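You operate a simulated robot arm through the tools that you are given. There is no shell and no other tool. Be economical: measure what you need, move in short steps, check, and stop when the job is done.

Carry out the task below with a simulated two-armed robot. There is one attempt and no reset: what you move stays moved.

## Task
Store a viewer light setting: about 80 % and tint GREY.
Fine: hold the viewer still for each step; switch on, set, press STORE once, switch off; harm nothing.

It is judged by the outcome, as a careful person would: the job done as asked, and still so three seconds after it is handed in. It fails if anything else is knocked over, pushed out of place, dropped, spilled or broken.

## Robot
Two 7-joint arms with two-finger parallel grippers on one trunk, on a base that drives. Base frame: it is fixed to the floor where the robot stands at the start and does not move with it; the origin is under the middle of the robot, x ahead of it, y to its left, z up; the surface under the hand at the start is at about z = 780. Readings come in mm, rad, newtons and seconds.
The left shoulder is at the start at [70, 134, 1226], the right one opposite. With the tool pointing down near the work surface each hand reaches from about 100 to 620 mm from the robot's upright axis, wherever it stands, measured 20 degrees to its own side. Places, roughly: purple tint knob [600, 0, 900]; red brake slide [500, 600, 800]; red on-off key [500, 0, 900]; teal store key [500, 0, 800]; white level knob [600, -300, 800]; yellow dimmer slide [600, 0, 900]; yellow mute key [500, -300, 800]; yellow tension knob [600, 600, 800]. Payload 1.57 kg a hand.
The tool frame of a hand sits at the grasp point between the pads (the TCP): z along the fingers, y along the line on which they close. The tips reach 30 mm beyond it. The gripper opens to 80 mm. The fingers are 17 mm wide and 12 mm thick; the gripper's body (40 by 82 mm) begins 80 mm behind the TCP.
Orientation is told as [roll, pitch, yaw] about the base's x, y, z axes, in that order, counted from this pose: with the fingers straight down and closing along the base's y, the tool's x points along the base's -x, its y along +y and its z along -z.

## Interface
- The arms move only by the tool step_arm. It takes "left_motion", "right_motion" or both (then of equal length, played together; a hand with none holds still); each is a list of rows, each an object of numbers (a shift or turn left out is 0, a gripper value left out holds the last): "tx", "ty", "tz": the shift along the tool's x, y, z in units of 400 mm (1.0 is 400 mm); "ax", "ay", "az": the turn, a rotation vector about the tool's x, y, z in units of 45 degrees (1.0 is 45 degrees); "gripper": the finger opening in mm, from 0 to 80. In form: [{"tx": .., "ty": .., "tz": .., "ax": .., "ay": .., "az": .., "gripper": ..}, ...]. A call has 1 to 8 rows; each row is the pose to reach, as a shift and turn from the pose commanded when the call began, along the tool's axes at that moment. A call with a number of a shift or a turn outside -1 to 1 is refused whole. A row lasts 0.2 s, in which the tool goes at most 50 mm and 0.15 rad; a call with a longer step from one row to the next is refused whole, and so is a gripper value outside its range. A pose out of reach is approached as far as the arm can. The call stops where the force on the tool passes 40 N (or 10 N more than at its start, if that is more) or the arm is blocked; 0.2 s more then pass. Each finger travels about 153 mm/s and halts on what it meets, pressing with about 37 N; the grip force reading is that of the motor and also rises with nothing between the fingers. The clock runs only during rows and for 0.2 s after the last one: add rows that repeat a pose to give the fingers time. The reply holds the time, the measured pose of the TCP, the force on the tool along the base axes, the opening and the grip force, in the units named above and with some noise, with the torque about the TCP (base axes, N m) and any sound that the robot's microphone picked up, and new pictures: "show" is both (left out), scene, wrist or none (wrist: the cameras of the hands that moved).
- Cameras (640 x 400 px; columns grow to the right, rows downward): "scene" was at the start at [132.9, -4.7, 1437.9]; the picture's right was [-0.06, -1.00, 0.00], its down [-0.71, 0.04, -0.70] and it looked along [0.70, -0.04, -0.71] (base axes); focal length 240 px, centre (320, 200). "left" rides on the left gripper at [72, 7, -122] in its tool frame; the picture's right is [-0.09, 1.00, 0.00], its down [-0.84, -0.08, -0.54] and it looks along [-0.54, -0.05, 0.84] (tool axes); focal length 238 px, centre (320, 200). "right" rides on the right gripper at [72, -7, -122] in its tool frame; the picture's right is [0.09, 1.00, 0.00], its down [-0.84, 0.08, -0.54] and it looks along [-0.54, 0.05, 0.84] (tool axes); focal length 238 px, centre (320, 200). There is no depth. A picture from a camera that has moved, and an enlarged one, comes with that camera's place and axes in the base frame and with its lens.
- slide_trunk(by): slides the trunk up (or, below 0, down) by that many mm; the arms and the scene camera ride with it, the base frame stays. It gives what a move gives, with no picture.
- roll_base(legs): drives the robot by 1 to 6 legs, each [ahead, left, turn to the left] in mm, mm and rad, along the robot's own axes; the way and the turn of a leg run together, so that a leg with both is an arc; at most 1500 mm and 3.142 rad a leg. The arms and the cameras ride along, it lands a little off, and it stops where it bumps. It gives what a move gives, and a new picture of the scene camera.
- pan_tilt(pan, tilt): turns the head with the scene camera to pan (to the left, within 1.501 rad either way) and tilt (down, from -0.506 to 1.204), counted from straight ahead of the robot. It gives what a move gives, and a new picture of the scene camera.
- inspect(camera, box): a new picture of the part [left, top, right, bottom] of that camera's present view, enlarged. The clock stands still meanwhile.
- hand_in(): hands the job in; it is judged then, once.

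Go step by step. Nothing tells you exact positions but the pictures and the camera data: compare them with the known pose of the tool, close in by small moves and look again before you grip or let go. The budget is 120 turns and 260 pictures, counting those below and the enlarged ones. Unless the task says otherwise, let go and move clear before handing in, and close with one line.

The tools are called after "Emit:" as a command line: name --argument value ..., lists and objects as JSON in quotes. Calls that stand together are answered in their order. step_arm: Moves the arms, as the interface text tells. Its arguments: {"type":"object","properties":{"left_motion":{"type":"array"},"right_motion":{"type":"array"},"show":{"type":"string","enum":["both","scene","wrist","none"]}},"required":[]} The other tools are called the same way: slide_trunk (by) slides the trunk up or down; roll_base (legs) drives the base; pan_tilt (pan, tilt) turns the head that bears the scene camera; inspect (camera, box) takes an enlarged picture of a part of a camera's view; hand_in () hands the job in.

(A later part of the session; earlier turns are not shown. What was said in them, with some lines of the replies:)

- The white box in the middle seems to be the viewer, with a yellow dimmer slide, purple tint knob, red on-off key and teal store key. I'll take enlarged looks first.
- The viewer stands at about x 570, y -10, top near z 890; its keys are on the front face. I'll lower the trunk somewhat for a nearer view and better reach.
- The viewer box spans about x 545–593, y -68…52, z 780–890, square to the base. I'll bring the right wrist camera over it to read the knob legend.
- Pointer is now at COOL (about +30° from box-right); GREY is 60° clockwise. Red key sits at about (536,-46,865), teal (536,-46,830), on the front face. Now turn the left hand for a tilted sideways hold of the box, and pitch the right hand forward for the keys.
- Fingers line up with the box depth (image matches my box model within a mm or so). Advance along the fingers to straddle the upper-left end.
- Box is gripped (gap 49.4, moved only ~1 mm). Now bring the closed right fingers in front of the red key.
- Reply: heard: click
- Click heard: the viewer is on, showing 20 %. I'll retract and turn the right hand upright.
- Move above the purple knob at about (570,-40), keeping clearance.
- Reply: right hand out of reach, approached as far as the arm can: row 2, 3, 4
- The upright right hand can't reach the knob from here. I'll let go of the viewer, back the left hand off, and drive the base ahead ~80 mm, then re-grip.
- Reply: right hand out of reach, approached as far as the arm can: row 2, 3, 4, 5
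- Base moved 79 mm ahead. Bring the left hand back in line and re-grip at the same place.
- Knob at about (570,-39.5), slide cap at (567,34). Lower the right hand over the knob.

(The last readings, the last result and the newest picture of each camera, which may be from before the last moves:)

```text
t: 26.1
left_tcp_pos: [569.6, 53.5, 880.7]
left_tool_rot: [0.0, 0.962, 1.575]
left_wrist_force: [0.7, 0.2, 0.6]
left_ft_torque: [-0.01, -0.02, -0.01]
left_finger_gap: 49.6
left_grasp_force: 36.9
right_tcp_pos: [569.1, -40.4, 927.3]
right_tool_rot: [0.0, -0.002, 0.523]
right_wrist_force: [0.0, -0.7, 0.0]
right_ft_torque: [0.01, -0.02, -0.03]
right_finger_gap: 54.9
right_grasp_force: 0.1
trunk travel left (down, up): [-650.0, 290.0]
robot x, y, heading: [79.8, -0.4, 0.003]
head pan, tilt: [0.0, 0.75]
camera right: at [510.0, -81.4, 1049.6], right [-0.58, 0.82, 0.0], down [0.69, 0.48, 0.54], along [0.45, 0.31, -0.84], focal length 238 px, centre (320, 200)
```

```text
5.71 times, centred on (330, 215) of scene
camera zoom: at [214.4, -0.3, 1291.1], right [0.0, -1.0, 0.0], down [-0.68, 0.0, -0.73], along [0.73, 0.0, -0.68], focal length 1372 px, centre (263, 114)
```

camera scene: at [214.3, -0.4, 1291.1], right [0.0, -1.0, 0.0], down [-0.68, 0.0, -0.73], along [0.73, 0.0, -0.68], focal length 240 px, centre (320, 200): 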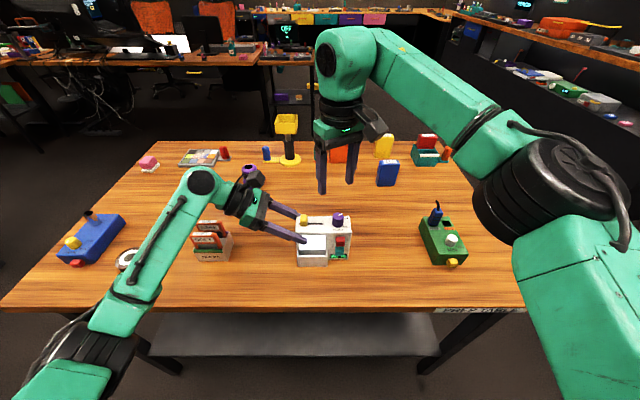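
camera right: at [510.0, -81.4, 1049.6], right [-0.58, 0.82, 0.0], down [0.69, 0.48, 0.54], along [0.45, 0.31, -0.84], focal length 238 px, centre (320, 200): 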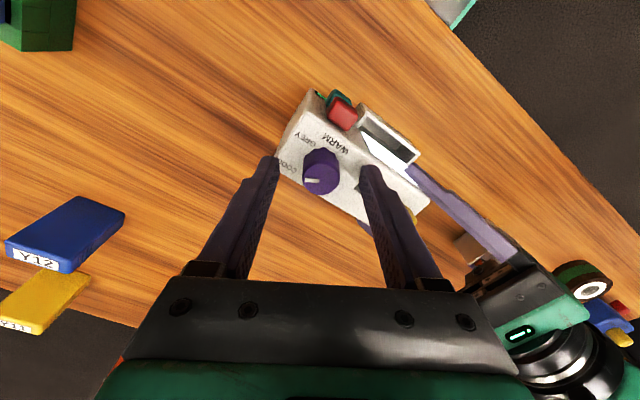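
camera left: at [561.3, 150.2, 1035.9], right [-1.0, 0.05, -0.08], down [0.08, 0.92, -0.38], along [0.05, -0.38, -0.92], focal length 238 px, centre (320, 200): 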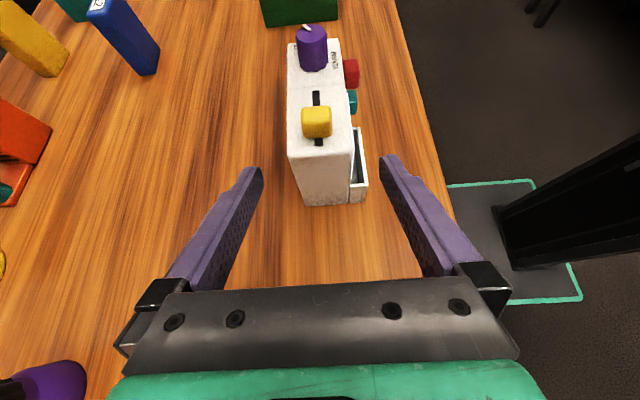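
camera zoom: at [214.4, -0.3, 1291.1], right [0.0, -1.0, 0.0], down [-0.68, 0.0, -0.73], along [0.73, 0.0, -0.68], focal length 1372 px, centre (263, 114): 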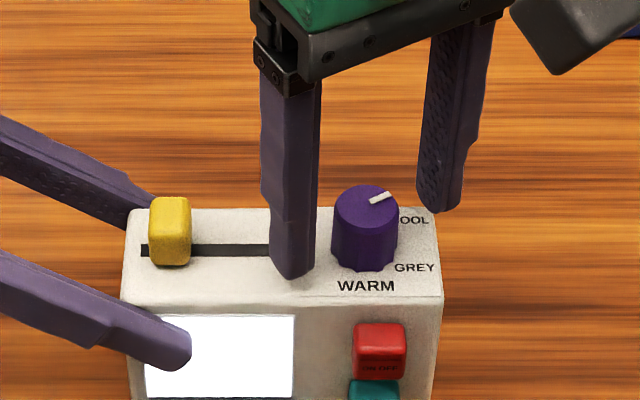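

Emit:
step_arm --right_motion '[{"gripper": 40}, {"gripper": 30}, {"gripper": 24}, {"gripper": 18}, {"gripper": 18}]' --show "none"

Emit:
inspect --camera "scene" --box '[280, 180, 380, 250]'

```text
t: 27.2
left_tcp_pos: [569.6, 53.5, 880.1]
left_tool_rot: [0.001, 0.962, 1.573]
left_wrist_force: [2.1, -4.3, 0.7]
left_ft_torque: [0.43, 0.13, 0.26]
left_finger_gap: 49.7
left_grasp_force: 37.0
right_tcp_pos: [568.9, -40.6, 925.9]
right_tool_rot: [-0.001, -0.002, 0.521]
right_wrist_force: [-3.3, 5.2, 0.3]
right_ft_torque: [-0.14, -0.01, 0.02]
right_finger_gap: 23.7
right_grasp_force: 35.6
trunk travel left (down, up): [-650.0, 290.0]
robot x, y, heading: [80.0, 2.6, 0.001]
head pan, tilt: [0.0, 0.75]
```

```text
5.71 times, centred on (330, 215) of scene
camera zoom: at [214.5, -0.4, 1291.1], right [0.0, -1.0, 0.0], down [-0.68, 0.0, -0.73], along [0.73, 0.0, -0.68], focal length 1372 px, centre (263, 114)
```

zoom: 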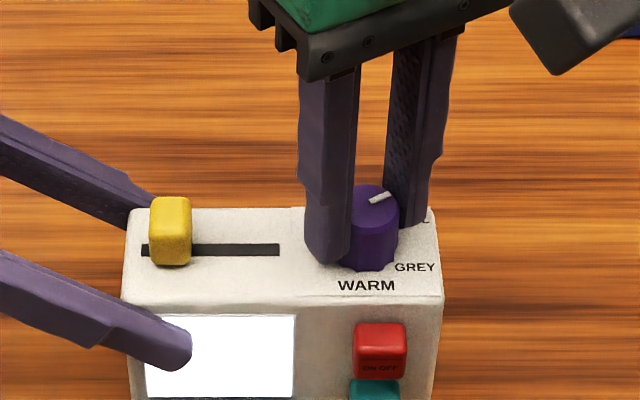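

Knob gripped (23.7 mm). Turn it clockwise 45°, then check.

Emit:
step_arm --right_motion '[{"az": 0.167, "ty": 0.002}, {"az": 0.334, "ty": 0.002}, {"az": 0.5, "ty": 0.002}, {"az": 0.667, "ty": 0.002}, {"az": 0.834, "ty": 0.002}, {"az": 1.0, "ty": 0.002}]' --show "none"

Emit:
inspect --camera "scene" --box '[280, 180, 380, 260]'

```text
t: 28.6
left_tcp_pos: [568.2, 53.1, 879.0]
left_tool_rot: [-0.001, 0.96, 1.571]
left_wrist_force: [-2.9, 4.7, 3.2]
left_ft_torque: [-0.72, -0.07, -0.27]
left_finger_gap: 49.6
left_grasp_force: 37.3
right_tcp_pos: [568.5, -40.9, 925.4]
right_tool_rot: [0.001, -0.002, -0.269]
right_wrist_force: [3.3, -4.6, -2.7]
right_ft_torque: [0.16, -0.11, 0.02]
right_finger_gap: 23.3
right_grasp_force: 35.9
trunk travel left (down, up): [-650.0, 290.0]
robot x, y, heading: [78.5, 0.7, -0.002]
head pan, tilt: [0.0, 0.75]
```

```text
5.00 times, centred on (330, 220) of scene
camera zoom: at [214.6, -0.3, 1291.1], right [0.0, -1.0, 0.0], down [-0.68, 0.0, -0.73], along [0.73, 0.0, -0.68], focal length 1201 px, centre (270, 100)
```

zoom: 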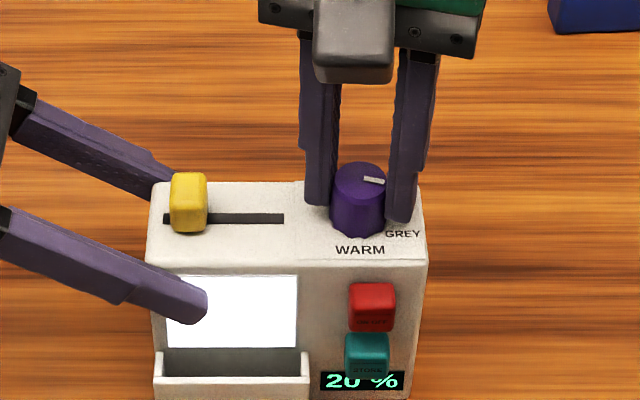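

Emit:
step_arm --right_motion '[{"az": 0.14}, {"az": 0.28}, {"az": 0.4}, {"az": 0.4}]' --show "wrist"

Emit:
inspect --camera "scene" --box '[315, 200, 365, 235]'

```text
t: 29.6
left_tcp_pos: [568.7, 53.3, 880.0]
left_tool_rot: [0.002, 0.961, 1.572]
left_wrist_force: [-3.4, 5.0, 5.7]
left_ft_torque: [-0.14, 0.08, -0.34]
left_finger_gap: 49.7
left_grasp_force: 37.0
right_tcp_pos: [568.9, -39.3, 926.3]
right_tool_rot: [0.002, -0.003, -0.58]
right_wrist_force: [3.9, -5.2, -6.0]
right_ft_torque: [-0.69, -0.25, 0.02]
right_finger_gap: 23.3
right_grasp_force: 36.0
trunk travel left (down, up): [-650.0, 290.0]
robot x, y, heading: [77.9, -1.5, 0.003]
head pan, tilt: [0.0, 0.75]
camera right: at [505.2, -5.5, 1049.8], right [0.47, 0.88, 0.0], down [0.74, -0.39, 0.54], along [0.48, -0.25, -0.84], focal length 238 px, centre (320, 200)
```

right: 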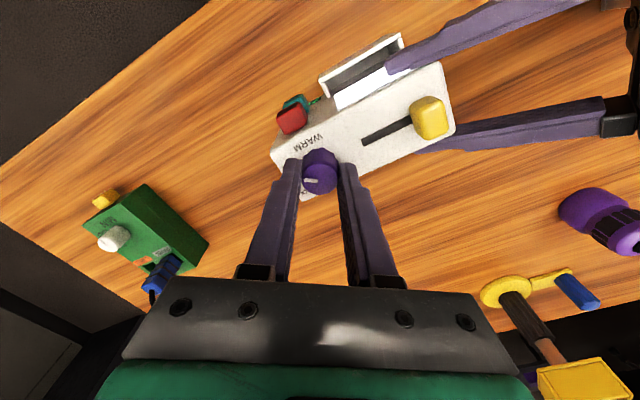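

```text
11.43 times, centred on (340, 218) of scene
camera zoom: at [214.6, -0.3, 1291.1], right [0.0, -1.0, 0.0], down [-0.68, 0.0, -0.73], along [0.73, 0.0, -0.68], focal length 2744 px, centre (91, 0)
```

zoom: 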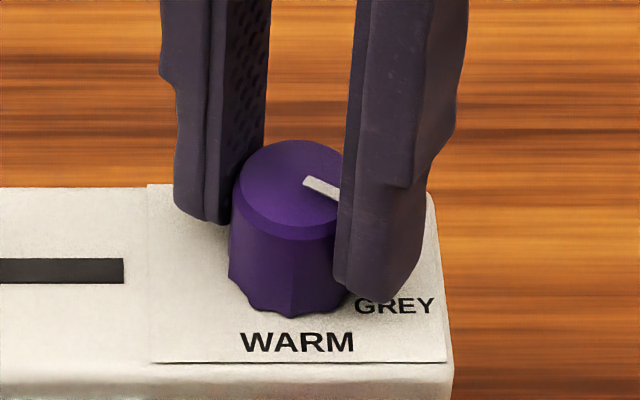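

Emit:
step_arm --right_motion '[{"gripper": 55}, {"gripper": 55}, {"tz": -0.06}, {"tz": -0.15}]' --show "none"

Emit:
inspect --camera "scene" --box '[310, 200, 360, 235]'

Emit:
inspect --camera "right" --box '[240, 80, 440, 200]'

```text
t: 30.6
left_tcp_pos: [568.3, 53.6, 880.8]
left_tool_rot: [0.001, 0.961, 1.573]
left_wrist_force: [-0.7, 0.4, 0.2]
left_ft_torque: [0.2, -0.02, 0.02]
left_finger_gap: 49.7
left_grasp_force: 37.2
right_tcp_pos: [568.1, -38.3, 988.3]
right_tool_rot: [0.002, -0.003, -0.579]
right_wrist_force: [1.1, -0.2, 0.0]
right_ft_torque: [0.02, -0.02, 0.02]
right_finger_gap: 55.1
right_grasp_force: 0.1
trunk travel left (down, up): [-650.0, 290.0]
robot x, y, heading: [77.8, 0.3, -0.002]
head pan, tilt: [0.0, 0.75]
```

```text
11.43 times, centred on (335, 218) of scene
camera zoom: at [213.8, 0.0, 1291.1], right [0.0, -1.0, 0.0], down [-0.68, 0.0, -0.73], along [0.73, 0.0, -0.68], focal length 2744 px, centre (149, 0)
```

zoom: 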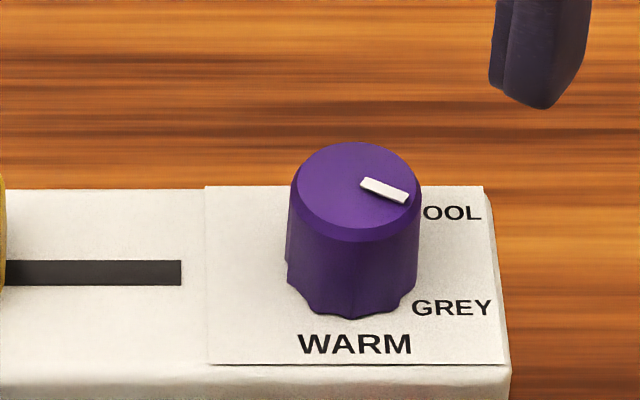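

```text
3.20 times, centred on (340, 140) of right
camera zoom: at [504.2, -4.8, 1111.0], right [0.47, 0.88, 0.0], down [0.74, -0.39, 0.54], along [0.48, -0.25, -0.84], focal length 763 px, centre (256, 392)
```

zoom: 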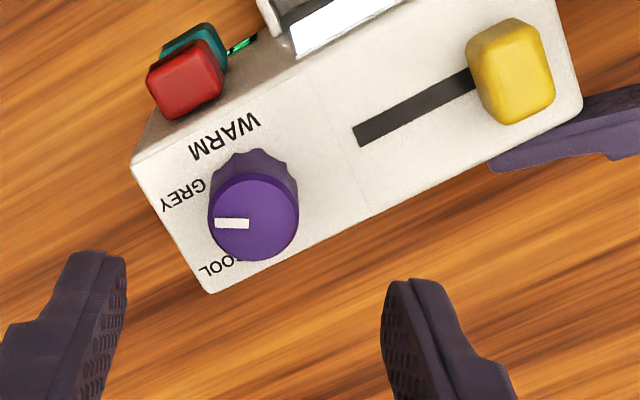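

Pointer sits at GREY (about -30°). Now turn the right hand to yaw +90° so its fingers can take the slide cap front and back.

Emit:
step_arm --right_motion '[{"az": -0.18}, {"az": -0.36}, {"az": -0.54}, {"az": -0.72}, {"az": -0.9}, {"az": -1.0}]' --show "none"

Emit:
step_arm --right_motion '[{"az": -0.18}, {"az": -0.36}, {"az": -0.54}, {"az": -0.72}, {"az": -0.9}, {"az": -1.0}]' --show "none"

Emit:
step_arm --right_motion '[{"az": -0.18}, {"az": -0.36}, {"az": -0.54}, {"az": -0.737, "gripper": 45}]' --show "both"

```text
t: 32.0
left_tcp_pos: [568.2, 52.4, 878.9]
left_tool_rot: [0.0, 0.961, 1.573]
left_wrist_force: [-0.3, -0.1, 0.4]
left_ft_torque: [0.12, -0.01, -0.01]
left_finger_gap: 49.3
left_grasp_force: 36.5
right_tcp_pos: [567.5, -39.6, 987.9]
right_tool_rot: [0.001, -0.001, 0.209]
right_wrist_force: [-0.2, -0.6, 0.2]
right_ft_torque: [0.0, 0.0, -0.01]
right_finger_gap: 54.9
right_grasp_force: 0.1
trunk travel left (down, up): [-650.0, 290.0]
robot x, y, heading: [80.1, -2.1, 0.003]
head pan, tilt: [0.0, 0.75]
```

```text
t: 33.5
left_tcp_pos: [568.0, 55.0, 880.5]
left_tool_rot: [-0.001, 0.961, 1.572]
left_wrist_force: [-0.2, -0.6, 0.0]
left_ft_torque: [0.13, -0.02, 0.01]
left_finger_gap: 49.6
left_grasp_force: 37.1
right_tcp_pos: [541.3, -35.8, 952.4]
right_tool_rot: [-0.141, -0.085, 0.861]
right_wrist_force: [0.1, -0.1, -0.4]
right_ft_torque: [-0.03, -0.06, -0.02]
right_finger_gap: 55.2
right_grasp_force: 0.1
right hand out of reach, approached as far as the arm can: row 4, 5, 6
trunk travel left (down, up): [-650.0, 290.0]
robot x, y, heading: [79.1, -0.3, -0.001]
head pan, tilt: [0.0, 0.75]
```

```text
refused: row 4 steps farther than a row can; nothing moved
```

The wrist limits at about yaw 0.6, so I'll use yaw 0 instead and take the cap from left and right.

Emit:
step_arm --right_motion '[{"az": 0.18}, {"az": 0.36}, {"az": 0.54}, {"az": 0.72}, {"az": 0.9}, {"az": 1.0}]' --show "none"

Emit:
step_arm --right_motion '[{"az": 0.15, "gripper": 38}, {"az": 0.266}]' --show "both"

```text
t: 34.9
left_tcp_pos: [567.9, 53.4, 879.7]
left_tool_rot: [-0.002, 0.961, 1.574]
left_wrist_force: [0.7, 0.0, 0.7]
left_ft_torque: [0.02, 0.01, -0.05]
left_finger_gap: 49.6
left_grasp_force: 36.5
right_tcp_pos: [540.5, -36.6, 951.3]
right_tool_rot: [-0.037, -0.16, 0.069]
right_wrist_force: [0.8, 0.9, -0.3]
right_ft_torque: [0.0, -0.01, -0.02]
right_finger_gap: 55.2
right_grasp_force: 0.0
trunk travel left (down, up): [-650.0, 290.0]
robot x, y, heading: [80.6, -1.7, 0.001]
head pan, tilt: [0.0, 0.75]
```

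```text
t: 35.5
left_tcp_pos: [568.7, 53.8, 879.2]
left_tool_rot: [0.001, 0.962, 1.573]
left_wrist_force: [-0.3, -0.3, 0.2]
left_ft_torque: [0.02, 0.01, -0.05]
left_finger_gap: 49.8
left_grasp_force: 37.1
right_tcp_pos: [541.8, -36.9, 952.2]
right_tool_rot: [-0.002, -0.162, -0.144]
right_wrist_force: [0.3, -0.7, 0.2]
right_ft_torque: [0.01, 0.01, 0.0]
right_finger_gap: 38.0
right_grasp_force: 0.0
trunk travel left (down, up): [-650.0, 290.0]
robot x, y, heading: [76.0, -1.6, -0.001]
head pan, tilt: [0.0, 0.75]
camera scene: at [214.4, -0.3, 1291.1], right [0.0, -1.0, 0.0], down [-0.68, 0.0, -0.73], along [0.73, 0.0, -0.68], focal length 240 px, centre (320, 200)
camera right: at [451.5, -30.1, 1061.9], right [0.05, 1.0, -0.02], down [0.74, -0.03, 0.67], along [0.67, -0.05, -0.74], focal length 238 px, centre (320, 200)
```

scene: 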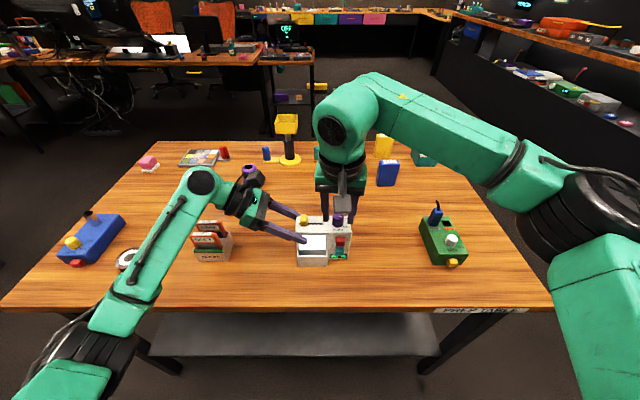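
right: 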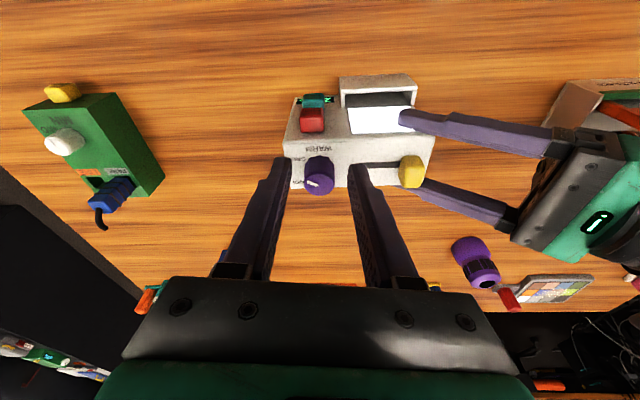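

Emit:
step_arm --right_motion '[{"tz": -0.0875, "ay": 0.1, "az": -0.09}, {"tx": -0.0528, "ty": 0.08, "tz": -0.0875, "ay": 0.206, "az": -0.183}, {"tx": -0.0528, "ty": 0.15, "tz": -0.0875, "ay": 0.206, "az": -0.183}, {"tx": -0.0528, "ty": 0.185, "tz": -0.0875, "ay": 0.206, "az": -0.183}]' --show "both"

Emit:
inspect --camera "scene" --box '[240, 160, 380, 265]'

```text
t: 36.5
left_tcp_pos: [567.2, 53.6, 879.6]
left_tool_rot: [0.002, 0.961, 1.572]
left_wrist_force: [-0.1, 0.5, 0.1]
left_ft_torque: [0.15, 0.06, 0.0]
left_finger_gap: 49.4
left_grasp_force: 37.2
right_tcp_pos: [567.2, 35.0, 989.9]
right_tool_rot: [-0.015, 0.0, 0.004]
right_wrist_force: [0.0, 1.1, -0.3]
right_ft_torque: [0.06, 0.02, -0.01]
right_finger_gap: 38.2
right_grasp_force: 0.0
trunk travel left (down, up): [-650.0, 290.0]
robot x, y, heading: [79.8, -0.5, -0.001]
head pan, tilt: [0.0, 0.75]
camera scene: at [214.3, 0.1, 1291.1], right [0.0, -1.0, 0.0], down [-0.68, 0.0, -0.73], along [0.73, 0.0, -0.68], focal length 240 px, centre (320, 200)
camera right: at [495.5, 30.3, 1113.5], right [-0.09, 1.0, -0.02], down [0.84, 0.09, 0.54], along [0.54, 0.04, -0.84], focal length 238 px, centre (320, 200)
```

scene: 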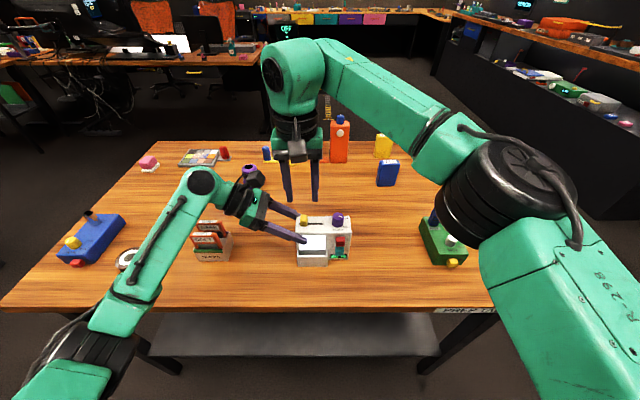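
right: 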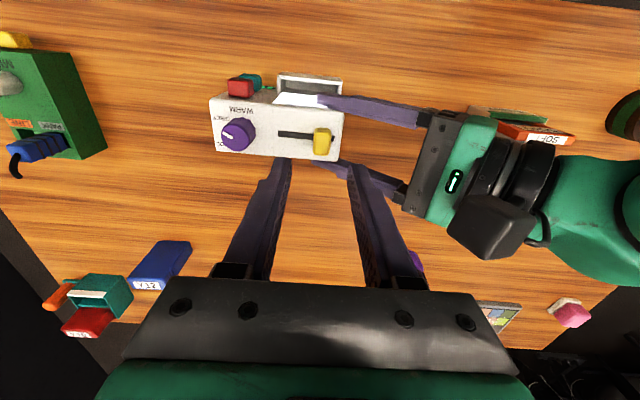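

```text
3.81 times, centred on (310, 212) of scene
camera zoom: at [214.3, 0.1, 1291.1], right [0.0, -1.0, 0.0], down [-0.68, 0.0, -0.73], along [0.73, 0.0, -0.68], focal length 915 px, centre (358, 152)
```

zoom: 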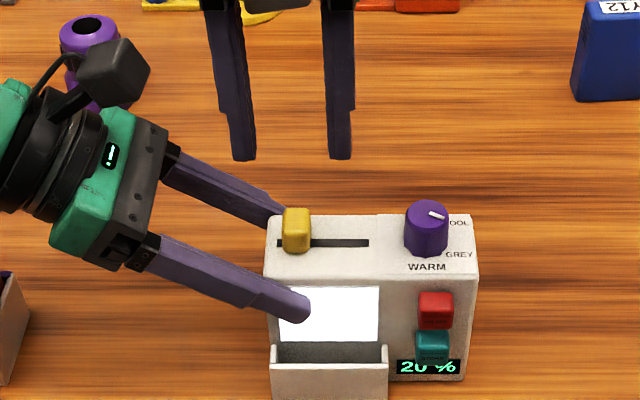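

Emit:
step_arm --right_motion '[{"tz": 0.06}, {"tz": 0.11}, {"tz": 0.14}, {"tz": 0.161}]' --show "wrist"

Emit:
inspect --camera "scene" --box '[270, 180, 370, 265]'

```text
t: 37.5
left_tcp_pos: [568.7, 53.4, 879.2]
left_tool_rot: [0.0, 0.962, 1.572]
left_wrist_force: [-0.8, 0.7, 0.5]
left_ft_torque: [-0.02, 0.0, -0.02]
left_finger_gap: 49.9
left_grasp_force: 37.3
right_tcp_pos: [568.1, 32.2, 925.2]
right_tool_rot: [-0.016, 0.0, 0.001]
right_wrist_force: [-0.2, -0.1, 0.3]
right_ft_torque: [0.01, 0.01, 0.0]
right_finger_gap: 37.9
right_grasp_force: 0.1
trunk travel left (down, up): [-650.0, 290.0]
robot x, y, heading: [79.1, -5.6, 0.0]
head pan, tilt: [0.0, 0.75]
camera right: at [495.9, 28.6, 1048.6], right [-0.09, 1.0, -0.01], down [0.84, 0.09, 0.54], along [0.54, 0.04, -0.84], focal length 238 px, centre (320, 200)
```

right: 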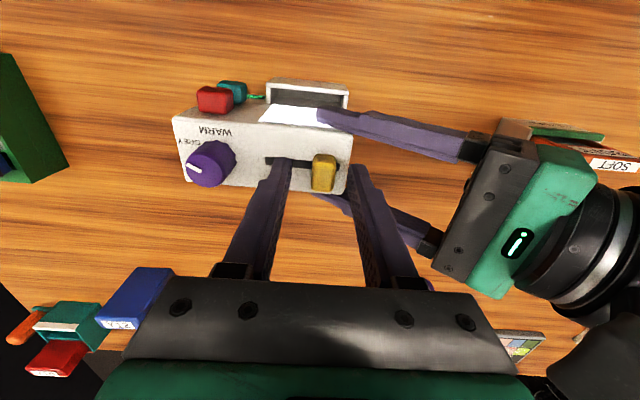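

```text
4.71 times, centred on (320, 222) of scene
camera zoom: at [214.4, -0.3, 1291.1], right [0.0, -1.0, 0.0], down [-0.68, 0.0, -0.73], along [0.73, 0.0, -0.68], focal length 1130 px, centre (320, 94)
```

zoom: 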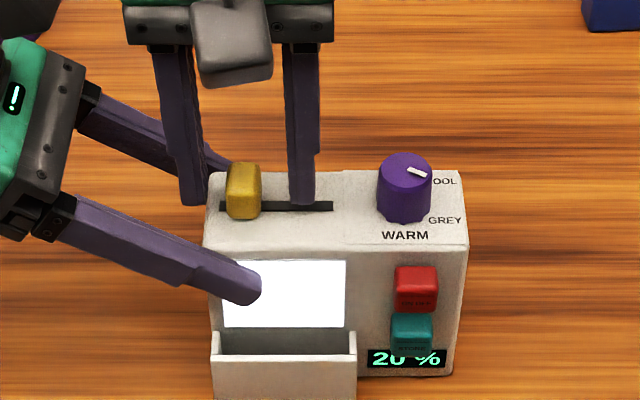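

Emit:
step_arm --right_motion '[{"gripper": 26}, {"gripper": 20}, {"gripper": 14}, {"gripper": 10}, {"gripper": 10}]' --show "none"

Emit:
inspect --camera "scene" --box '[270, 180, 370, 265]'

```text
t: 38.6
left_tcp_pos: [568.5, 53.9, 879.5]
left_tool_rot: [0.0, 0.962, 1.572]
left_wrist_force: [0.7, -0.6, 0.1]
left_ft_torque: [-0.02, 0.0, 0.04]
left_finger_gap: 49.5
left_grasp_force: 37.0
right_tcp_pos: [567.9, 32.9, 925.2]
right_tool_rot: [-0.013, 0.002, 0.003]
right_wrist_force: [0.3, -0.8, 0.2]
right_ft_torque: [0.16, -0.05, -0.01]
right_finger_gap: 14.7
right_grasp_force: 30.6
trunk travel left (down, up): [-650.0, 290.0]
robot x, y, heading: [80.0, 1.1, 0.003]
head pan, tilt: [0.0, 0.75]
```

```text
4.71 times, centred on (320, 222) of scene
camera zoom: at [214.5, -0.3, 1291.1], right [0.0, -1.0, 0.0], down [-0.68, 0.0, -0.73], along [0.73, 0.0, -0.68], focal length 1130 px, centre (320, 94)
```

zoom: 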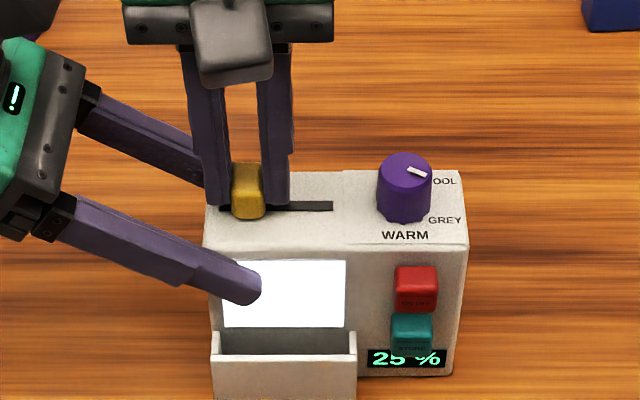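

Clamped on the cap, display 25 %. Slide it right by 20 mm.

Emit:
step_arm --right_motion '[{"ty": -0.0125}, {"ty": -0.025}, {"ty": -0.0375}, {"ty": -0.05}]' --show "none"

Emit:
inspect --camera "scene" --box '[270, 180, 370, 265]'

```text
t: 39.6
left_tcp_pos: [568.1, 53.0, 879.9]
left_tool_rot: [-0.001, 0.962, 1.574]
left_wrist_force: [0.1, 0.5, 1.5]
left_ft_torque: [-0.23, 0.14, -0.03]
left_finger_gap: 49.3
left_grasp_force: 37.1
right_tcp_pos: [568.9, 12.7, 926.0]
right_tool_rot: [-0.016, 0.001, 0.002]
right_wrist_force: [0.3, 0.0, -2.1]
right_ft_torque: [0.2, -0.13, -0.02]
right_finger_gap: 14.5
right_grasp_force: 30.7
trunk travel left (down, up): [-650.0, 290.0]
robot x, y, heading: [79.5, 4.7, -0.001]
head pan, tilt: [0.0, 0.75]
```

```text
4.71 times, centred on (320, 222) of scene
camera zoom: at [214.6, -0.6, 1291.1], right [0.0, -1.0, 0.0], down [-0.68, 0.0, -0.73], along [0.73, 0.0, -0.68], focal length 1130 px, centre (320, 94)
```

zoom: 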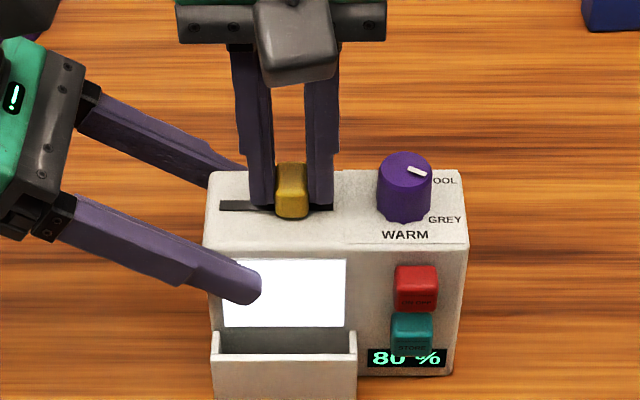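

Emit:
step_arm --right_motion '[{"gripper": 30}, {"gripper": 30}, {"gripper": 30, "tz": -0.06}, {"gripper": 30, "tz": -0.16}]' --show "none"

Emit:
inspect --camera "scene" --box '[295, 205, 365, 265]'

Emit:
inspect --camera "right" --box '[200, 60, 400, 200]'

```text
t: 40.6
left_tcp_pos: [568.9, 52.6, 878.9]
left_tool_rot: [0.0, 0.961, 1.574]
left_wrist_force: [-0.2, 1.1, -0.5]
left_ft_torque: [-0.02, 0.1, -0.04]
left_finger_gap: 49.6
left_grasp_force: 37.4
right_tcp_pos: [566.7, 13.3, 990.6]
right_tool_rot: [-0.016, -0.001, 0.002]
right_wrist_force: [0.7, -0.5, 0.4]
right_ft_torque: [-0.01, 0.0, 0.03]
right_finger_gap: 30.2
right_grasp_force: 0.1
trunk travel left (down, up): [-650.0, 290.0]
robot x, y, heading: [78.6, -0.2, 0.002]
head pan, tilt: [0.0, 0.75]
```

```text
6.67 times, centred on (330, 235) of scene
camera zoom: at [213.6, 0.1, 1291.1], right [0.0, -1.0, 0.0], down [-0.68, 0.0, -0.73], along [0.73, 0.0, -0.68], focal length 1601 px, centre (253, -33)
```

zoom: 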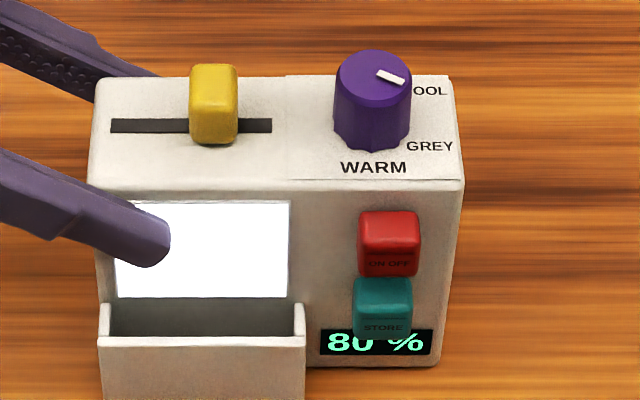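

```text
2.86 times, centred on (300, 130) of right
camera zoom: at [495.0, 9.7, 1114.0], right [-0.09, 1.0, -0.02], down [0.84, 0.09, 0.54], along [0.54, 0.04, -0.84], focal length 681 px, centre (377, 400)
```

zoom: 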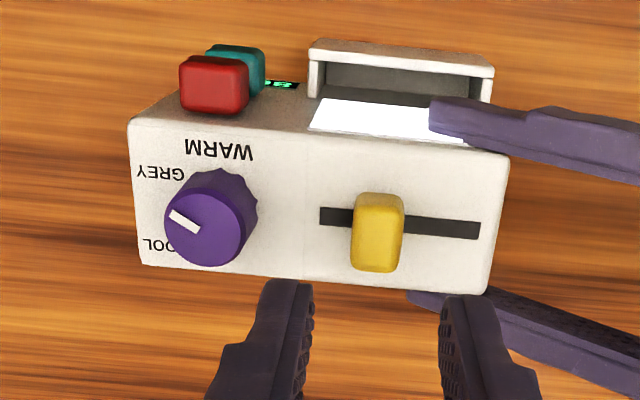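

The bar position looks like it might be lower than 80, so I'll read the display up close before storing.

Emit:
inspect --camera "scene" --box '[325, 250, 345, 262]'

Emit:
inspect --camera "right" --box '[260, 75, 310, 105]'

```text
16.00 times, centred on (335, 256) of scene
camera zoom: at [213.6, 0.1, 1291.1], right [0.0, -1.0, 0.0], down [-0.68, 0.0, -0.73], along [0.73, 0.0, -0.68], focal length 3842 px, centre (80, -696)
```

zoom: 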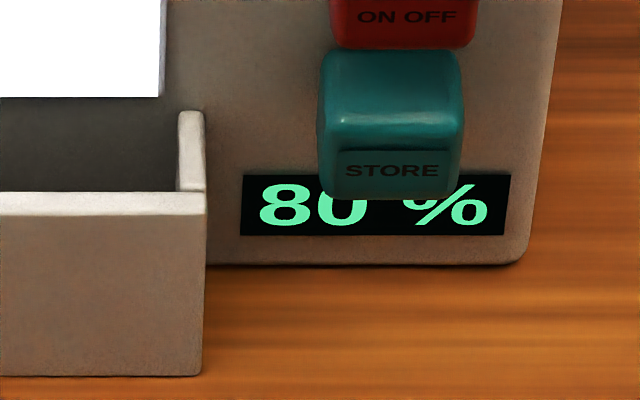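

```text
12.80 times, centred on (285, 90) of right
camera zoom: at [495.0, 9.7, 1114.0], right [-0.09, 1.0, -0.02], down [0.84, 0.09, 0.54], along [0.54, 0.04, -0.84], focal length 3051 px, centre (768, 1608)
```

zoom: 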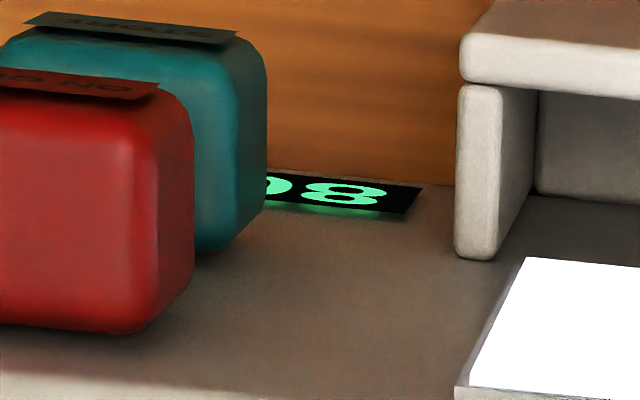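

The display clearly reads 80 % with the pointer at GREY. Now retract, pitch the right hand forward again and close the fingers for STORE.

Emit:
step_arm --right_motion '[{"tx": 0.087, "ty": -0.05, "tz": -0.02}, {"tx": 0.174, "ty": -0.1, "tz": -0.025}, {"tx": 0.26, "ty": -0.148, "tz": -0.025}, {"tx": 0.28, "ty": -0.148, "tz": -0.025, "gripper": 0}, {"tx": 0.28, "ty": -0.148, "tz": -0.025, "gripper": 0}]' --show "none"

Emit:
step_arm --right_motion '[{"ay": -0.167}, {"ay": -0.334}, {"ay": -0.5}, {"ay": -0.667}, {"ay": -0.834}, {"ay": -1.0}]' --show "none"

Emit:
step_arm --right_motion '[{"ay": -0.111}, {"ay": -0.222}]' --show "wrist"

```text
t: 41.9
left_tcp_pos: [568.0, 54.2, 879.6]
left_tool_rot: [0.0, 0.96, 1.572]
left_wrist_force: [0.1, 0.9, 0.1]
left_ft_torque: [0.01, -0.02, -0.03]
left_finger_gap: 49.6
left_grasp_force: 37.2
right_tcp_pos: [455.3, -45.0, 1001.5]
right_tool_rot: [-0.014, 0.001, 0.001]
right_wrist_force: [0.7, -0.1, 0.0]
right_ft_torque: [0.0, -0.02, 0.01]
right_finger_gap: 0.2
right_grasp_force: 21.9
trunk travel left (down, up): [-650.0, 290.0]
robot x, y, heading: [82.2, 1.9, -0.001]
head pan, tilt: [0.0, 0.75]
```

```text
t: 43.2
left_tcp_pos: [568.3, 52.7, 880.4]
left_tool_rot: [0.0, 0.962, 1.573]
left_wrist_force: [-0.2, 0.3, -0.5]
left_ft_torque: [0.03, 0.02, -0.02]
left_finger_gap: 49.7
left_grasp_force: 37.2
right_tcp_pos: [455.6, -44.5, 1001.9]
right_tool_rot: [-0.021, -0.79, 0.015]
right_wrist_force: [-0.1, -0.2, 0.6]
right_ft_torque: [-0.02, -0.03, -0.02]
right_finger_gap: 0.0
right_grasp_force: 21.4
trunk travel left (down, up): [-650.0, 290.0]
robot x, y, heading: [81.9, -0.4, 0.002]
head pan, tilt: [0.0, 0.75]
```

```text
t: 43.9
left_tcp_pos: [567.7, 54.0, 880.3]
left_tool_rot: [-0.001, 0.962, 1.573]
left_wrist_force: [-0.4, 0.5, -0.1]
left_ft_torque: [0.05, 0.0, -0.03]
left_finger_gap: 49.7
left_grasp_force: 37.1
right_tcp_pos: [455.5, -45.0, 1001.9]
right_tool_rot: [-0.023, -0.962, 0.023]
right_wrist_force: [0.2, 0.2, 0.0]
right_ft_torque: [0.01, -0.02, -0.02]
right_finger_gap: 0.0
right_grasp_force: 21.4
trunk travel left (down, up): [-650.0, 290.0]
robot x, y, heading: [81.8, -0.4, 0.001]
head pan, tilt: [0.0, 0.75]
camera right: at [315.0, -51.4, 1012.9], right [-0.05, 0.99, -0.09], down [0.03, 0.09, 1.0], along [1.0, 0.05, -0.04], focal length 238 px, centre (320, 200)
```

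right: 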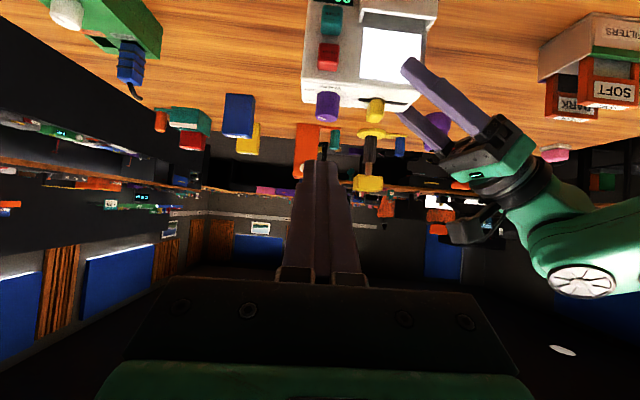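

Emit:
step_arm --right_motion '[{"tx": 0.08, "tz": 0.061}, {"tx": 0.16, "tz": 0.122}, {"tx": 0.24, "tz": 0.183}, {"tx": 0.321, "ty": -0.004, "tz": 0.244}]' --show "wrist"

Emit:
inspect --camera "scene" --box '[290, 200, 370, 270]'

```text
t: 44.9
left_tcp_pos: [569.8, 53.9, 879.8]
left_tool_rot: [-0.001, 0.964, 1.572]
left_wrist_force: [-1.6, 0.4, -0.2]
left_ft_torque: [0.06, 0.01, 0.0]
left_finger_gap: 49.6
left_grasp_force: 36.8
right_tcp_pos: [462.2, -49.2, 839.2]
right_tool_rot: [-0.025, -0.96, 0.021]
right_wrist_force: [0.2, -0.5, 0.2]
right_ft_torque: [-0.01, -0.01, 0.0]
right_finger_gap: 0.0
right_grasp_force: 21.2
trunk travel left (down, up): [-650.0, 290.0]
robot x, y, heading: [79.9, -0.5, 0.0]
head pan, tilt: [0.0, 0.75]
camera right: at [321.2, -54.4, 851.2], right [-0.05, 0.99, -0.09], down [0.03, 0.09, 1.0], along [1.0, 0.05, -0.04], focal length 238 px, centre (320, 200)
```

right: 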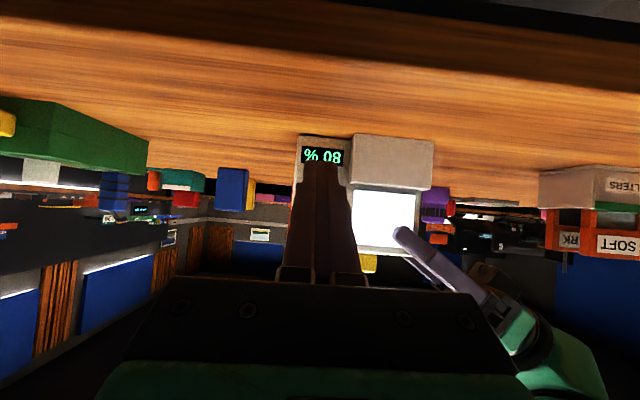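

```text
5.71 times, centred on (330, 235) of scene
camera zoom: at [214.6, -0.2, 1291.1], right [0.0, -1.0, 0.0], down [-0.68, 0.0, -0.73], along [0.73, 0.0, -0.68], focal length 1372 px, centre (263, 0)
```

zoom: 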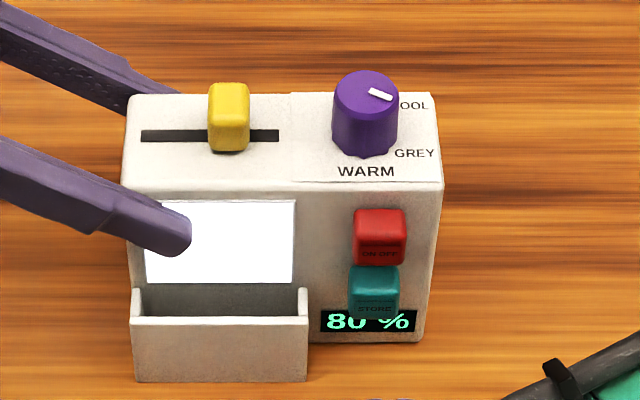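

Emit:
step_arm --right_motion '[{"tx": -0.0287, "ty": 0.006, "tz": 0.041}, {"tx": -0.0458, "ty": 0.006, "tz": 0.0656}, {"tx": -0.0516, "ty": 0.006, "tz": 0.0738}, {"tx": -0.0551, "ty": 0.006, "tz": 0.0789}]' --show "wrist"

```text
t: 45.9
left_tcp_pos: [568.7, 53.6, 878.9]
left_tool_rot: [-0.001, 0.962, 1.573]
left_wrist_force: [0.9, -0.9, -0.4]
left_ft_torque: [0.04, -0.06, 0.14]
left_finger_gap: 49.3
left_grasp_force: 37.3
right_tcp_pos: [500.8, -45.0, 839.7]
right_tool_rot: [-0.027, -0.96, 0.025]
right_wrist_force: [-1.6, 1.8, 0.6]
right_ft_torque: [-0.01, 0.04, -0.03]
right_finger_gap: 0.1
right_grasp_force: 20.9
trunk travel left (down, up): [-650.0, 290.0]
robot x, y, heading: [74.8, 0.1, -0.003]
head pan, tilt: [0.0, 0.75]
camera right: at [359.8, -53.0, 851.7], right [-0.06, 0.99, -0.09], down [0.04, 0.09, 1.0], along [1.0, 0.05, -0.04], focal length 238 px, centre (320, 200)
```

right: 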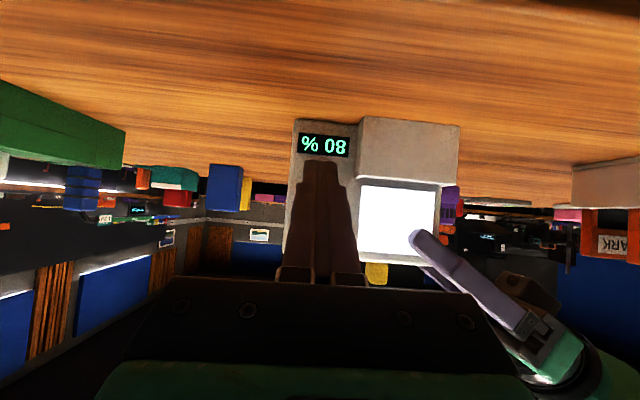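

Just touching, no click yet. Push slightly further.

Emit:
step_arm --right_motion '[{"tx": -0.0014, "tz": 0.0021}, {"tx": -0.0029, "tz": 0.0041}]' --show "wrist"

```text
t: 46.5
left_tcp_pos: [568.2, 53.8, 878.9]
left_tool_rot: [0.0, 0.961, 1.574]
left_wrist_force: [2.3, -1.1, 0.6]
left_ft_torque: [0.04, -0.1, 0.26]
left_finger_gap: 49.8
left_grasp_force: 37.0
right_tcp_pos: [503.1, -46.8, 839.9]
right_tool_rot: [-0.026, -0.96, 0.023]
right_wrist_force: [-3.1, 0.3, -0.8]
right_ft_torque: [0.03, 0.04, 0.02]
right_finger_gap: 0.4
right_grasp_force: 21.6
trunk travel left (down, up): [-650.0, 290.0]
robot x, y, heading: [76.6, 1.2, 0.001]
head pan, tilt: [0.0, 0.75]
heard: click
camera right: at [361.8, -52.9, 851.8], right [-0.05, 0.99, -0.09], down [0.04, 0.09, 1.0], along [1.0, 0.05, -0.04], focal length 238 px, centre (320, 200)
```

right: 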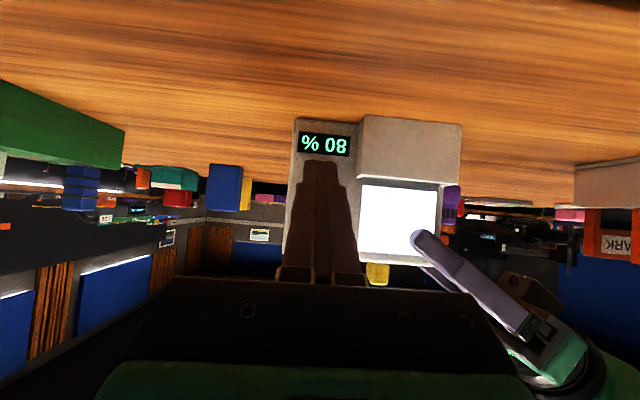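

STORE clicked once. Back off and check the display.

Emit:
step_arm --right_motion '[{"tx": 0.0286, "tz": -0.041}, {"tx": 0.0573, "tz": -0.082}]' --show "none"

Emit:
inspect --camera "scene" --box '[290, 200, 370, 270]'

Emit:
inspect --camera "right" --box '[270, 100, 370, 200]'

```text
t: 47.0
left_tcp_pos: [568.2, 54.5, 878.8]
left_tool_rot: [0.003, 0.961, 1.571]
left_wrist_force: [-0.1, 0.5, 0.4]
left_ft_torque: [0.0, 0.0, 0.0]
left_finger_gap: 49.4
left_grasp_force: 36.8
right_tcp_pos: [461.3, -46.4, 839.8]
right_tool_rot: [-0.027, -0.96, 0.021]
right_wrist_force: [0.3, 0.6, 0.0]
right_ft_torque: [-0.01, -0.03, 0.0]
right_finger_gap: 0.2
right_grasp_force: 21.3
trunk travel left (down, up): [-650.0, 290.0]
robot x, y, heading: [79.6, -4.1, -0.001]
head pan, tilt: [0.0, 0.75]
```

```text
5.71 times, centred on (330, 235) of scene
camera zoom: at [214.1, 0.0, 1291.1], right [0.0, -1.0, 0.0], down [-0.68, 0.0, -0.73], along [0.73, 0.0, -0.68], focal length 1372 px, centre (263, 0)
```

zoom: 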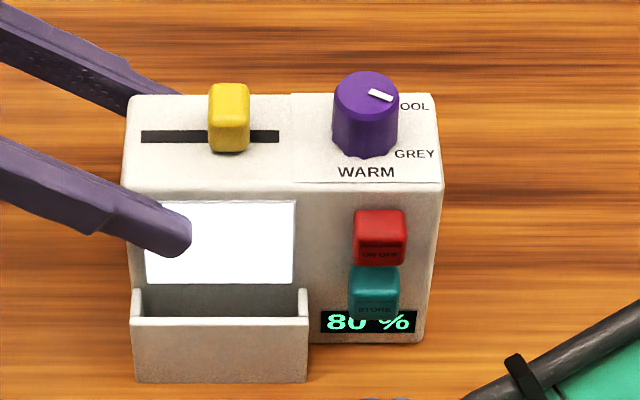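

```text
4.00 times, centred on (320, 150) of right
camera zoom: at [321.1, -52.6, 851.8], right [-0.05, 0.99, -0.09], down [0.04, 0.09, 1.0], along [1.0, 0.05, -0.04], focal length 953 px, centre (320, 400)
```

zoom: 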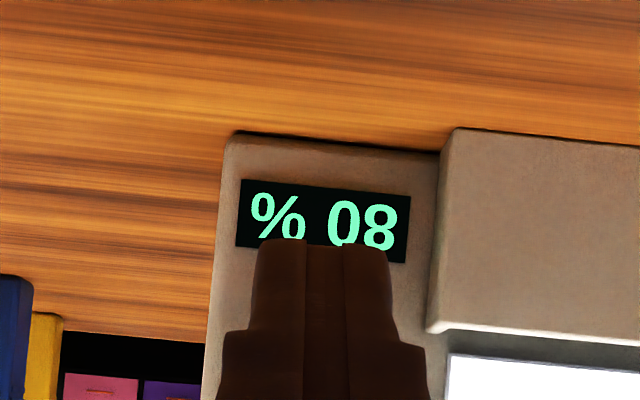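

Still 80 %, stored. Raise to the red key and press it once.

Emit:
step_arm --right_motion '[{"tx": -0.0738, "tz": -0.0516}, {"tx": -0.1024, "tz": -0.0106}, {"tx": -0.1196, "tz": 0.0141}, {"tx": -0.1268, "tz": 0.0243}, {"tx": -0.1305, "tz": 0.0298}]' --show "wrist"

```text
t: 48.2
left_tcp_pos: [569.2, 53.2, 878.9]
left_tool_rot: [-0.001, 0.961, 1.573]
left_wrist_force: [2.4, 0.0, -1.1]
left_ft_torque: [0.02, 0.02, 0.21]
left_finger_gap: 49.4
left_grasp_force: 36.8
right_tcp_pos: [501.3, -45.8, 875.0]
right_tool_rot: [-0.027, -0.958, 0.022]
right_wrist_force: [-2.8, 0.2, -0.4]
right_ft_torque: [-0.02, 0.05, 0.03]
right_finger_gap: 0.0
right_grasp_force: 21.4
trunk travel left (down, up): [-650.0, 290.0]
robot x, y, heading: [76.9, -1.7, -0.001]
head pan, tilt: [0.0, 0.75]
heard: click
camera right: at [361.3, -52.3, 887.8], right [-0.06, 0.99, -0.09], down [0.04, 0.09, 1.0], along [1.0, 0.05, -0.04], focal length 238 px, centre (320, 200)
```

right: 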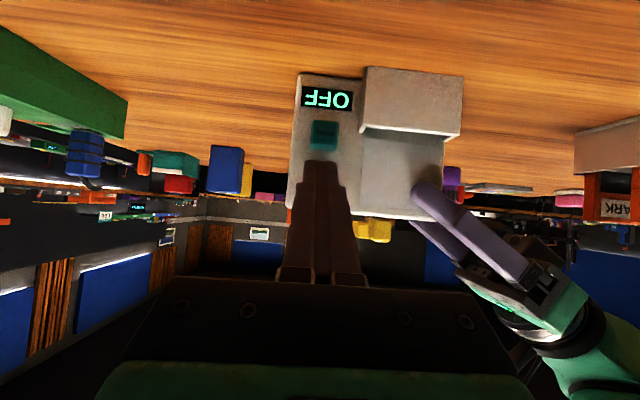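

It is OFF. Retract the right hand first, then release and withdraw the left.

Emit:
step_arm --right_motion '[{"tx": 0.0286, "tz": -0.041}, {"tx": 0.0573, "tz": -0.082}, {"tx": -0.02, "tz": -0.15}, {"tx": -0.1, "tz": -0.2}]' --show "none"

Emit:
step_arm --left_motion '[{"gripper": 60}, {"gripper": 80}, {"gripper": 80, "tz": -0.06}, {"tz": -0.15}, {"tz": -0.25}]' --show "scene"

Emit:
inspect --camera "scene" --box '[290, 200, 370, 270]'

```text
t: 49.2
left_tcp_pos: [568.9, 54.1, 879.3]
left_tool_rot: [0.0, 0.959, 1.572]
left_wrist_force: [-0.3, -0.4, 0.0]
left_ft_torque: [-0.01, 0.01, -0.07]
left_finger_gap: 49.6
left_grasp_force: 36.5
right_tcp_pos: [459.0, -44.8, 955.3]
right_tool_rot: [-0.026, -0.96, 0.025]
right_wrist_force: [-1.3, 0.3, 0.2]
right_ft_torque: [0.02, 0.01, -0.02]
right_finger_gap: 0.0
right_grasp_force: 21.7
trunk travel left (down, up): [-650.0, 290.0]
robot x, y, heading: [75.4, 3.7, 0.003]
head pan, tilt: [0.0, 0.75]
```

```text
t: 50.5
left_tcp_pos: [566.3, 135.6, 936.9]
left_tool_rot: [0.0, 0.961, 1.573]
left_wrist_force: [0.4, 0.1, -0.3]
left_ft_torque: [0.01, -0.01, -0.03]
left_finger_gap: 79.9
left_grasp_force: 0.0
right_tcp_pos: [459.1, -44.1, 954.8]
right_tool_rot: [-0.026, -0.96, 0.024]
right_wrist_force: [1.5, -0.2, -0.3]
right_ft_torque: [0.02, -0.03, 0.0]
right_finger_gap: 0.0
right_grasp_force: 21.2
trunk travel left (down, up): [-650.0, 290.0]
robot x, y, heading: [78.8, -1.9, -0.003]
head pan, tilt: [0.0, 0.75]
camera scene: at [213.8, 0.5, 1291.1], right [0.0, -1.0, 0.0], down [-0.68, 0.0, -0.73], along [0.73, 0.0, -0.68], focal length 240 px, centre (320, 200)
```

scene: 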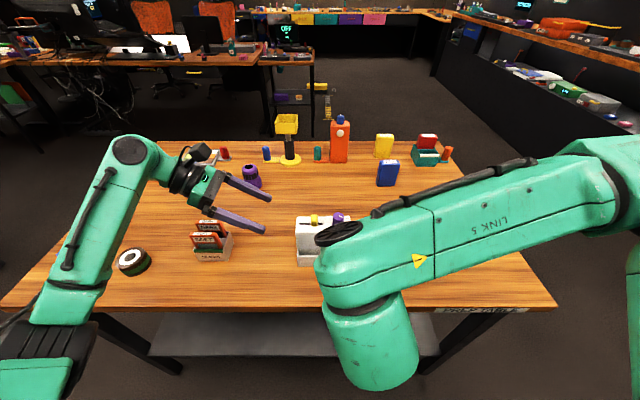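

```text
5.71 times, centred on (330, 235) of scene
camera zoom: at [213.8, 0.5, 1291.1], right [0.0, -1.0, 0.0], down [-0.68, 0.0, -0.73], along [0.73, 0.0, -0.68], focal length 1372 px, centre (263, 0)
```

zoom: 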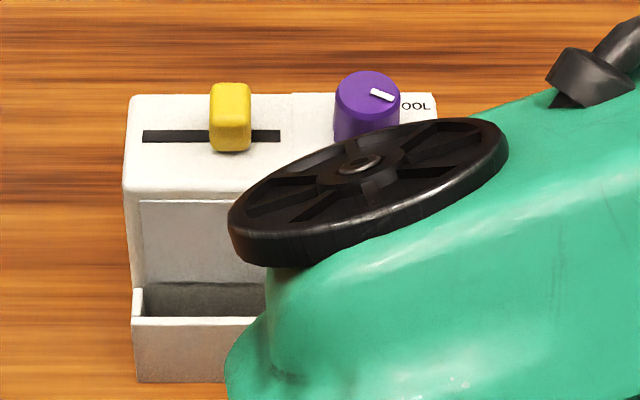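

The viewer stands in place and off, both hands are clear, and nothing else was disturbed, so I'm handing in.

Emit:
hand_in

```text
The job is handed in.
```

The viewer was set to 80 % with the tint on GREY, STORE was pressed once (one click heard), and it was switched off again. It stayed in place apart from a shift of about 1 mm when first gripped. I held it for every step, letting go only once, to drive the base about 80 mm closer for reach.
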